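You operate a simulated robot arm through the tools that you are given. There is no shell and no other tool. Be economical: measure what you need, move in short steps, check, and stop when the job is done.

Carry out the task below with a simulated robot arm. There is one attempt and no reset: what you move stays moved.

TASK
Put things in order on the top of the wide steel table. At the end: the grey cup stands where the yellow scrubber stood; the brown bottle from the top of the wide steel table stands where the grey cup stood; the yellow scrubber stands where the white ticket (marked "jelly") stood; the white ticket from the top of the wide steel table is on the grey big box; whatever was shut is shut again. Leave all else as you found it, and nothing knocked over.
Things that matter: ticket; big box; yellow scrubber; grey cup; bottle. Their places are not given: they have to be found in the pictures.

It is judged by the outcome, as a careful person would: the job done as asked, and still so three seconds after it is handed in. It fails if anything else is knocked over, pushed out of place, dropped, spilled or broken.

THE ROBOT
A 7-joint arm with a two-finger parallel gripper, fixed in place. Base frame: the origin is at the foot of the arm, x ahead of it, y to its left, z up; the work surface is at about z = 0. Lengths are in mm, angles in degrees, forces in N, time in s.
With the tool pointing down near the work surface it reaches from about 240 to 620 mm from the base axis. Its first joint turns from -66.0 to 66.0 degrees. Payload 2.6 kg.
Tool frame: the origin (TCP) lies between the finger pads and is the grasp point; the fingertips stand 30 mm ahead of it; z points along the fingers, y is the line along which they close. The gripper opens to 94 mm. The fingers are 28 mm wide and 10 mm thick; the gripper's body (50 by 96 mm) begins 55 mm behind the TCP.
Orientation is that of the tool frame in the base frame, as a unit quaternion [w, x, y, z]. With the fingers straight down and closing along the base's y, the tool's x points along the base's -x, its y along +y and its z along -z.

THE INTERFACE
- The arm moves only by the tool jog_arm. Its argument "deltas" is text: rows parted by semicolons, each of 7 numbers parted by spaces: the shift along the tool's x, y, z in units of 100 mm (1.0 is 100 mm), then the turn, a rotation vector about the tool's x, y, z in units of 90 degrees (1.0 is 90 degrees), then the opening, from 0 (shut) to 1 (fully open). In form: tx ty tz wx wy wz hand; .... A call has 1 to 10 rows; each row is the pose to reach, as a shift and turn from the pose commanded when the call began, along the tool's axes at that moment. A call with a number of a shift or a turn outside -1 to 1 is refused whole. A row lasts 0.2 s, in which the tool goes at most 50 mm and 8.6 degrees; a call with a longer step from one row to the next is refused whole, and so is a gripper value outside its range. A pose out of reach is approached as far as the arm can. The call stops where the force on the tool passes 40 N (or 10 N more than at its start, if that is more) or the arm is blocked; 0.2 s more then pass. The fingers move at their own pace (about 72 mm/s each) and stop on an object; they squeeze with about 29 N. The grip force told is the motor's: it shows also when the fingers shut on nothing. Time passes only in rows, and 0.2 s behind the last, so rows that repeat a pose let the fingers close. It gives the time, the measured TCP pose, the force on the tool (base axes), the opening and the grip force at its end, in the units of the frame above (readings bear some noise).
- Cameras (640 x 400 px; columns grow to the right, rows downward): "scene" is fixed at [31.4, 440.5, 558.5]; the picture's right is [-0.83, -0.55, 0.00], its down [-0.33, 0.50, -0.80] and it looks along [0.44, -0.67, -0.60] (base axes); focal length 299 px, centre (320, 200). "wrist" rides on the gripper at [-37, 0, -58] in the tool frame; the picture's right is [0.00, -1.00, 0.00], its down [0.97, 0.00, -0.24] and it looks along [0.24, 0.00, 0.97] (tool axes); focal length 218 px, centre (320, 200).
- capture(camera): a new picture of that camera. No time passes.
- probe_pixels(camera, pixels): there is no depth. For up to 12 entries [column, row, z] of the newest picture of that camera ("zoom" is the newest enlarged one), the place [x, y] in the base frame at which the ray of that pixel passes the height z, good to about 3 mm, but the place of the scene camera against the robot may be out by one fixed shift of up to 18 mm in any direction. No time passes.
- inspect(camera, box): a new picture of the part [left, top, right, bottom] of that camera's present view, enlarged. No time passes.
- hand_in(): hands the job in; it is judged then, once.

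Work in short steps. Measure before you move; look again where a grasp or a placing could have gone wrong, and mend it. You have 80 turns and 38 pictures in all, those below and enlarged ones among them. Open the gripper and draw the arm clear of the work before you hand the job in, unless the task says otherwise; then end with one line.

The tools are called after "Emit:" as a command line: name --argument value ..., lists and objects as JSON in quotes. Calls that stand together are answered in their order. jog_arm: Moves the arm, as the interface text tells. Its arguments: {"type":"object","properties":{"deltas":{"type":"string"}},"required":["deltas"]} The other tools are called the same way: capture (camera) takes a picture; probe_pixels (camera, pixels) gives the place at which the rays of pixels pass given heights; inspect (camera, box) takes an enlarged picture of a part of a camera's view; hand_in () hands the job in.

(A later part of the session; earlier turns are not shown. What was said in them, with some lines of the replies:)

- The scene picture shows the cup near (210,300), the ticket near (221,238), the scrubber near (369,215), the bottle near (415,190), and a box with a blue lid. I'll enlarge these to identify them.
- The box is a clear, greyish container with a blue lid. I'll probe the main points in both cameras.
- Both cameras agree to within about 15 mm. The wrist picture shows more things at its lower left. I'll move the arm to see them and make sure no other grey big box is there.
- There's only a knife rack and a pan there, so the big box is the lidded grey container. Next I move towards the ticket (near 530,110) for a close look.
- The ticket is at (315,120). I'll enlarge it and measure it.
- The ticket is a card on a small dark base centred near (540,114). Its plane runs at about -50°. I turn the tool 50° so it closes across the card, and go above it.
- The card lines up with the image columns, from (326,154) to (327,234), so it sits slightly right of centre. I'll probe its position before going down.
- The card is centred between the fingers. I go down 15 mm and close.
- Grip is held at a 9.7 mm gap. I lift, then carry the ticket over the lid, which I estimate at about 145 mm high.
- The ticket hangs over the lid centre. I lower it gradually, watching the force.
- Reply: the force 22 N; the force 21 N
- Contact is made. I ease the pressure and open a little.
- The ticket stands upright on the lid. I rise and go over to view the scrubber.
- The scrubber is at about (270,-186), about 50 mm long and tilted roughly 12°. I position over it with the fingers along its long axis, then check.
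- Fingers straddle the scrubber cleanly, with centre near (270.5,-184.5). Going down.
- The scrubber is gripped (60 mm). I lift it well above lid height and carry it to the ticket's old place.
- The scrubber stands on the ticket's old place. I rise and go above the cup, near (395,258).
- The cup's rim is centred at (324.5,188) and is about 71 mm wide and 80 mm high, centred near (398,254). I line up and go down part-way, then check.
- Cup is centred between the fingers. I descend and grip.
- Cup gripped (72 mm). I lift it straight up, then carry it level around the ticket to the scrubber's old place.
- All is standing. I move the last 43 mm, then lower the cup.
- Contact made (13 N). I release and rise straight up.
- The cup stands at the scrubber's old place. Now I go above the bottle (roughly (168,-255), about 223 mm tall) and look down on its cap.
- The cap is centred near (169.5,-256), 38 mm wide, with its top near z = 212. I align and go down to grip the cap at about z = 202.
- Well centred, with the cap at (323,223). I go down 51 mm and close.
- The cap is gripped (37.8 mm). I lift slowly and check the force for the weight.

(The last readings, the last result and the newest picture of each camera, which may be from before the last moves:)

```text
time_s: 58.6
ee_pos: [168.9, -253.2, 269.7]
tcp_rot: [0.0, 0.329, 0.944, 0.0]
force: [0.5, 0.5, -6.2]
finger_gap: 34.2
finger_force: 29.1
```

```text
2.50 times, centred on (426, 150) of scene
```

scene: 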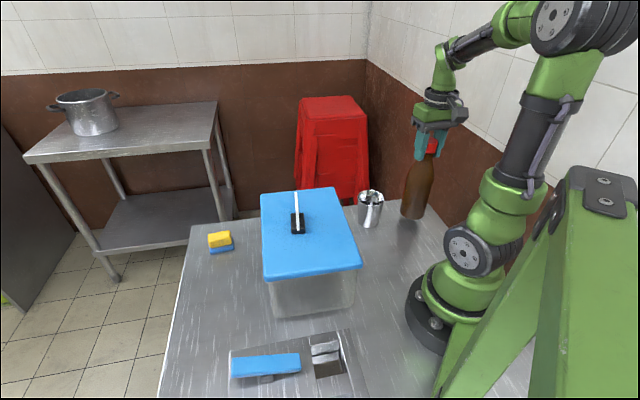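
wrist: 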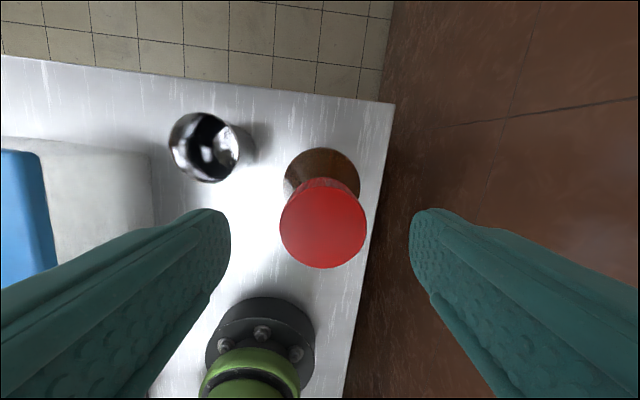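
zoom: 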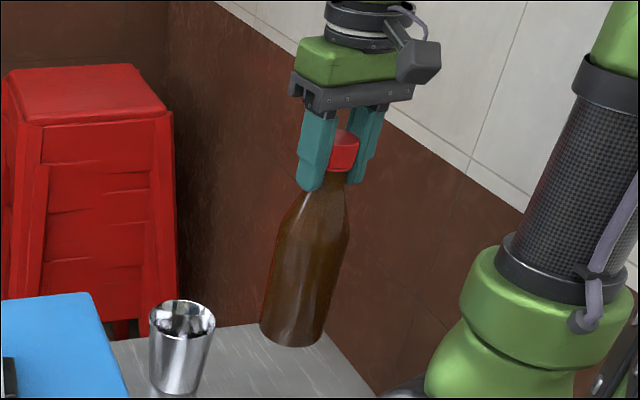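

The hold is steady (gap 34 mm, about 6 N). I raise it high, then carry it over the lid, clear of the ticket.

Emit:
jog_arm --deltas "0 0 -0.2 0 0 0 0; 0 0 -0.4 0 0 0 0; 0 0 -0.6 0 0 0 0; 0 0 -0.8 0 0 0 0; 0 0 -1.0 0 0 0 0; 0 0 -1.0 0 0 0 0"

Emit:
jog_arm --deltas "0 0 -0.1 0 0 0 0; 0 0.1 -0.2 0 0 0 0; -0.01 0.3 -0.2 0 0 0 0; -0.03 0.5 -0.2 0 0 0 0; -0.04 0.7 -0.2 0 0 0 0; -0.05 0.9 -0.2 0 0 0 0; -0.06 1 -0.2 0 0 0 0"

Emit:
jog_arm --deltas "-0.01 0.2 0 0 0 0 0; -0.02 0.4 0 0 0 0 0; -0.04 0.6 0 0 0 0 0; -0.05 0.8 0 0 0 0 0; -0.06 1 0 0 0 0 0"

```text
time_s: 60.0
ee_pos: [167.9, -255.5, 370.3]
tcp_rot: [0.0, 0.328, 0.945, 0.0]
force: [-0.7, 0.2, -6.2]
finger_gap: 34.0
finger_force: 28.8
```

```text
time_s: 61.6
ee_pos: [235.0, -179.6, 390.4]
tcp_rot: [0.0, 0.328, 0.945, 0.0]
force: [0.8, -0.1, -6.7]
finger_gap: 34.3
finger_force: 28.8
```

```text
time_s: 62.8
ee_pos: [299.6, -106.6, 388.0]
tcp_rot: [0.0, 0.329, 0.944, 0.0]
force: [0.0, -0.3, -5.9]
finger_gap: 34.4
finger_force: 29.4
```

Emit:
jog_arm --deltas "-0.02 0.2 0 0 0 0 0; -0.03 0.4 0 0 0 0 0; -0.05 0.6 0 0 0 0 0; -0.06 0.8 0 0 0 0 0; -0.07 1 0 0 0 0 0"

Emit:
jog_arm --deltas "-0.02 0.2 0 0 0 0 0; -0.03 0.4 0 0 0 0 0; -0.05 0.6 0 0 0 0 0; -0.06 0.8 0 0 0 0 0; -0.07 1 0 0 0 0 0"

Emit:
jog_arm --deltas "0.15 0.15 0 0 0 0 0; 0.3 0.3 0 0 0 0 0; 0.48 0.45 0 0 0 0 0; 0.65 0.6 0 0 0 0 0; 0.8 0.75 0 0 0 0 0; 0.95 0.85 0 0 0 0 0; 0.95 0.85 0 0 0 0 0"

```text
time_s: 64.0
ee_pos: [367.3, -31.2, 389.4]
tcp_rot: [0.0, 0.328, 0.945, 0.0]
force: [0.2, -0.5, -5.4]
finger_gap: 34.2
finger_force: 29.0
```

```text
time_s: 65.2
ee_pos: [436.2, 44.0, 390.9]
tcp_rot: [0.0, 0.328, 0.945, 0.0]
force: [-0.1, -0.9, -5.6]
finger_gap: 34.2
finger_force: 29.0
```

```text
time_s: 66.8
ee_pos: [416.5, 170.6, 390.0]
tcp_rot: [-0.001, 0.329, 0.944, 0.0]
force: [0.0, -0.2, -5.5]
finger_gap: 34.4
finger_force: 28.8
```

Emit:
jog_arm --deltas "0.15 0.12 0 0 0 0 0; 0.3 0.25 0 0 0 0 0; 0.45 0.37 0 0 0 0 0; 0.6 0.48 0 0 0 0 0; 0.66 0.537 0 0 0 0 0; 0.66 0.537 0 0 0 0 0"

Emit:
capture --camera "scene"

```text
time_s: 68.2
ee_pos: [398.2, 252.3, 388.7]
tcp_rot: [0.0, 0.329, 0.944, 0.001]
force: [-0.3, -0.4, -6.0]
finger_gap: 34.4
finger_force: 29.5
```

```text
3 pictures are left
```

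scene: 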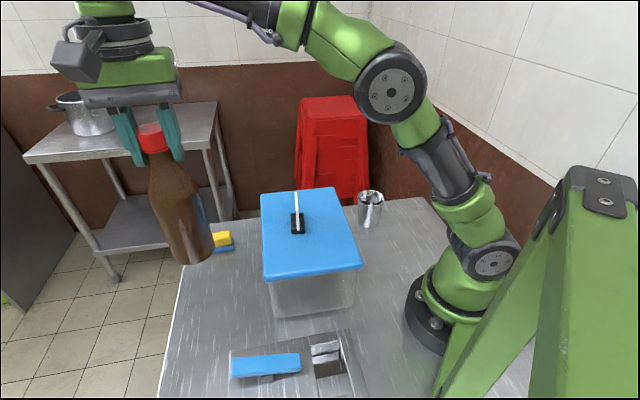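

The bottle is above the cup's old place. I lower it in stages.

Emit:
jog_arm --deltas "0 0 0.2 0 0 0 0; 0 0 0.4 0 0 0 0; 0 0 0.6 0 0 0 0; 0 0 0.8 0 0 0 0; 0 0 1.0 0 0 0 0; 0 0 1.0 0 0 0 0"

Emit:
jog_arm --deltas "0 0 0.2 0 0 0 0; 0 0 0.4 0 0 0 0; 0 0 0.55 0 0 0 0; 0 0 0.65 0 0 0 0; 0 0 0.7 0 0 0 0; 0 0 0.7 0 0 0 0"

Emit:
jog_arm --deltas "0 0 0.015 0 0 0 0; 0 0 0.03 0 0 0 0; 0 0 0.045 0 0 0 0; 0 0 0.06 0 0 0 0"

```text
time_s: 69.6
ee_pos: [397.0, 254.0, 291.9]
tcp_rot: [0.0, 0.329, 0.944, 0.001]
force: [-0.5, -0.2, -4.7]
finger_gap: 34.1
finger_force: 28.9
```

```text
time_s: 71.0
ee_pos: [395.2, 252.6, 218.7]
tcp_rot: [0.0, 0.329, 0.944, 0.0]
force: [-0.2, -0.6, -4.7]
finger_gap: 34.3
finger_force: 29.0
```

```text
time_s: 72.0
ee_pos: [395.3, 252.7, 214.4]
tcp_rot: [0.0, 0.329, 0.944, 0.0]
force: [-0.3, -0.3, -6.4]
finger_gap: 34.1
finger_force: 29.3
```

Emit:
jog_arm --deltas "0.01 0.015 0.015 0 0 0 0; 0.01 0.015 0.03 0 0 0 0; 0.01 0.015 0.04 0 0 0 0"

Emit:
jog_arm --deltas "0 0 0.01 0 0 0 0; 0 0 0.02 0 0 0 0"

Emit:
jog_arm --deltas "0 0 0.01 0 0 0 0; 0 0 0.02 0 0 0 0"

```text
time_s: 72.8
ee_pos: [397.1, 252.6, 210.9]
tcp_rot: [0.001, 0.329, 0.944, -0.001]
force: [-0.9, -0.6, -6.4]
finger_gap: 34.1
finger_force: 28.8
```

```text
time_s: 73.4
ee_pos: [396.4, 252.7, 207.3]
tcp_rot: [0.0, 0.329, 0.944, 0.0]
force: [-1.8, -1.4, -2.2]
finger_gap: 34.1
finger_force: 28.9
```

```text
time_s: 74.0
ee_pos: [396.6, 252.7, 208.0]
tcp_rot: [0.001, 0.329, 0.944, 0.001]
force: [-2.4, -5.7, 18.5]
finger_gap: 34.1
finger_force: 28.5
```

Contact at about z = 207. I ease off and open, still surrounding the cap.

Emit:
jog_arm --deltas "0 0 -0.015 0 0 0 0; 0 0 -0.015 0 0 0 0.4; 0 0 -0.015 0 0 0 0.6; 0 0 -0.015 0 0 0 0.8; 0 0 -0.015 0 0 0 0.8"

Emit:
capture --camera "wrist"

```text
time_s: 75.2
ee_pos: [396.2, 253.2, 207.6]
tcp_rot: [0.0, 0.328, 0.945, 0.0]
force: [0.3, -0.7, -0.3]
finger_gap: 75.0
finger_force: 0.2
```

```text
2 pictures are left
```

wrist: 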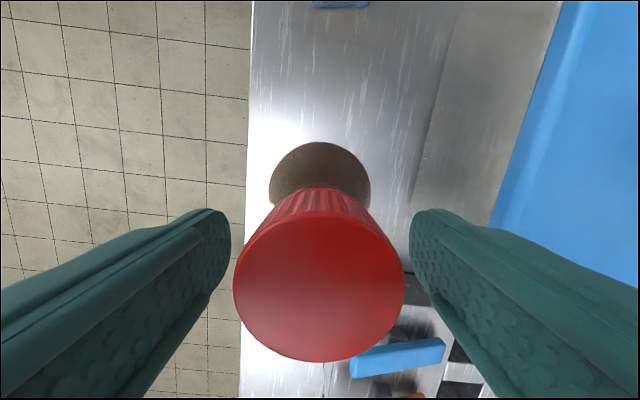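

The bottle stands free between the open fingers. I rise straight up and away, then take a final look.

Emit:
jog_arm --deltas "0 0 -0.1 0 0 0 0.9; 0 0 -0.3 0 0 0 1; 0 0 -0.6 0 0 0 1; 0 0 -0.9 0 0 0 1; 0 0 -1 0 0 0 1"

Emit:
jog_arm --deltas "0 0 -0.3 0 0 0 1; 0 0 -0.6 0 0 0 1; 0 -0.3 -0.7 0 0 0 1; 0 -0.6 -0.7 0 0 0 1; 0 -0.9 -0.7 0 0 0 1; 0 -0.9 -0.7 0 0 0 1"

Emit:
capture --camera "scene"

```text
time_s: 76.4
ee_pos: [397.1, 252.4, 307.4]
tcp_rot: [0.0, 0.328, 0.945, 0.0]
force: [-0.5, 0.4, -0.1]
finger_gap: 94.5
finger_force: 0.0
```

```text
time_s: 77.8
ee_pos: [340.0, 183.7, 378.1]
tcp_rot: [0.0, 0.329, 0.944, -0.001]
force: [0.9, -0.7, -0.3]
finger_gap: 94.0
finger_force: 0.1
```

```text
1 pictures are left
```

scene: 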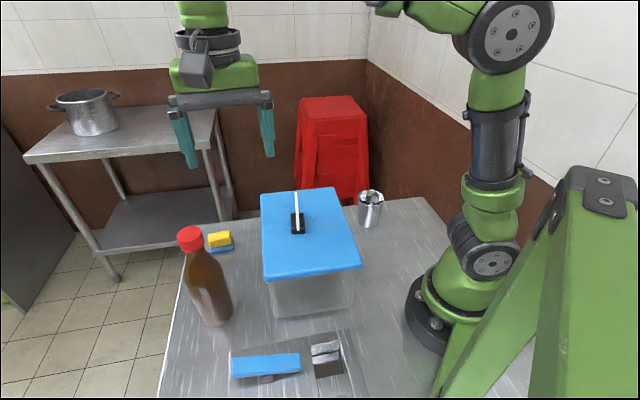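

All four things stand in their places, the lid is still shut, and the arm is clear with the gripper open. I hand it in.

Emit:
hand_in

```text
The job is handed in.
```

The job is handed in: the ticket stands on the box's shut lid, the scrubber on the ticket's old place, the cup on the scrubber's, and the bottle on the cup's, with nothing knocked over.
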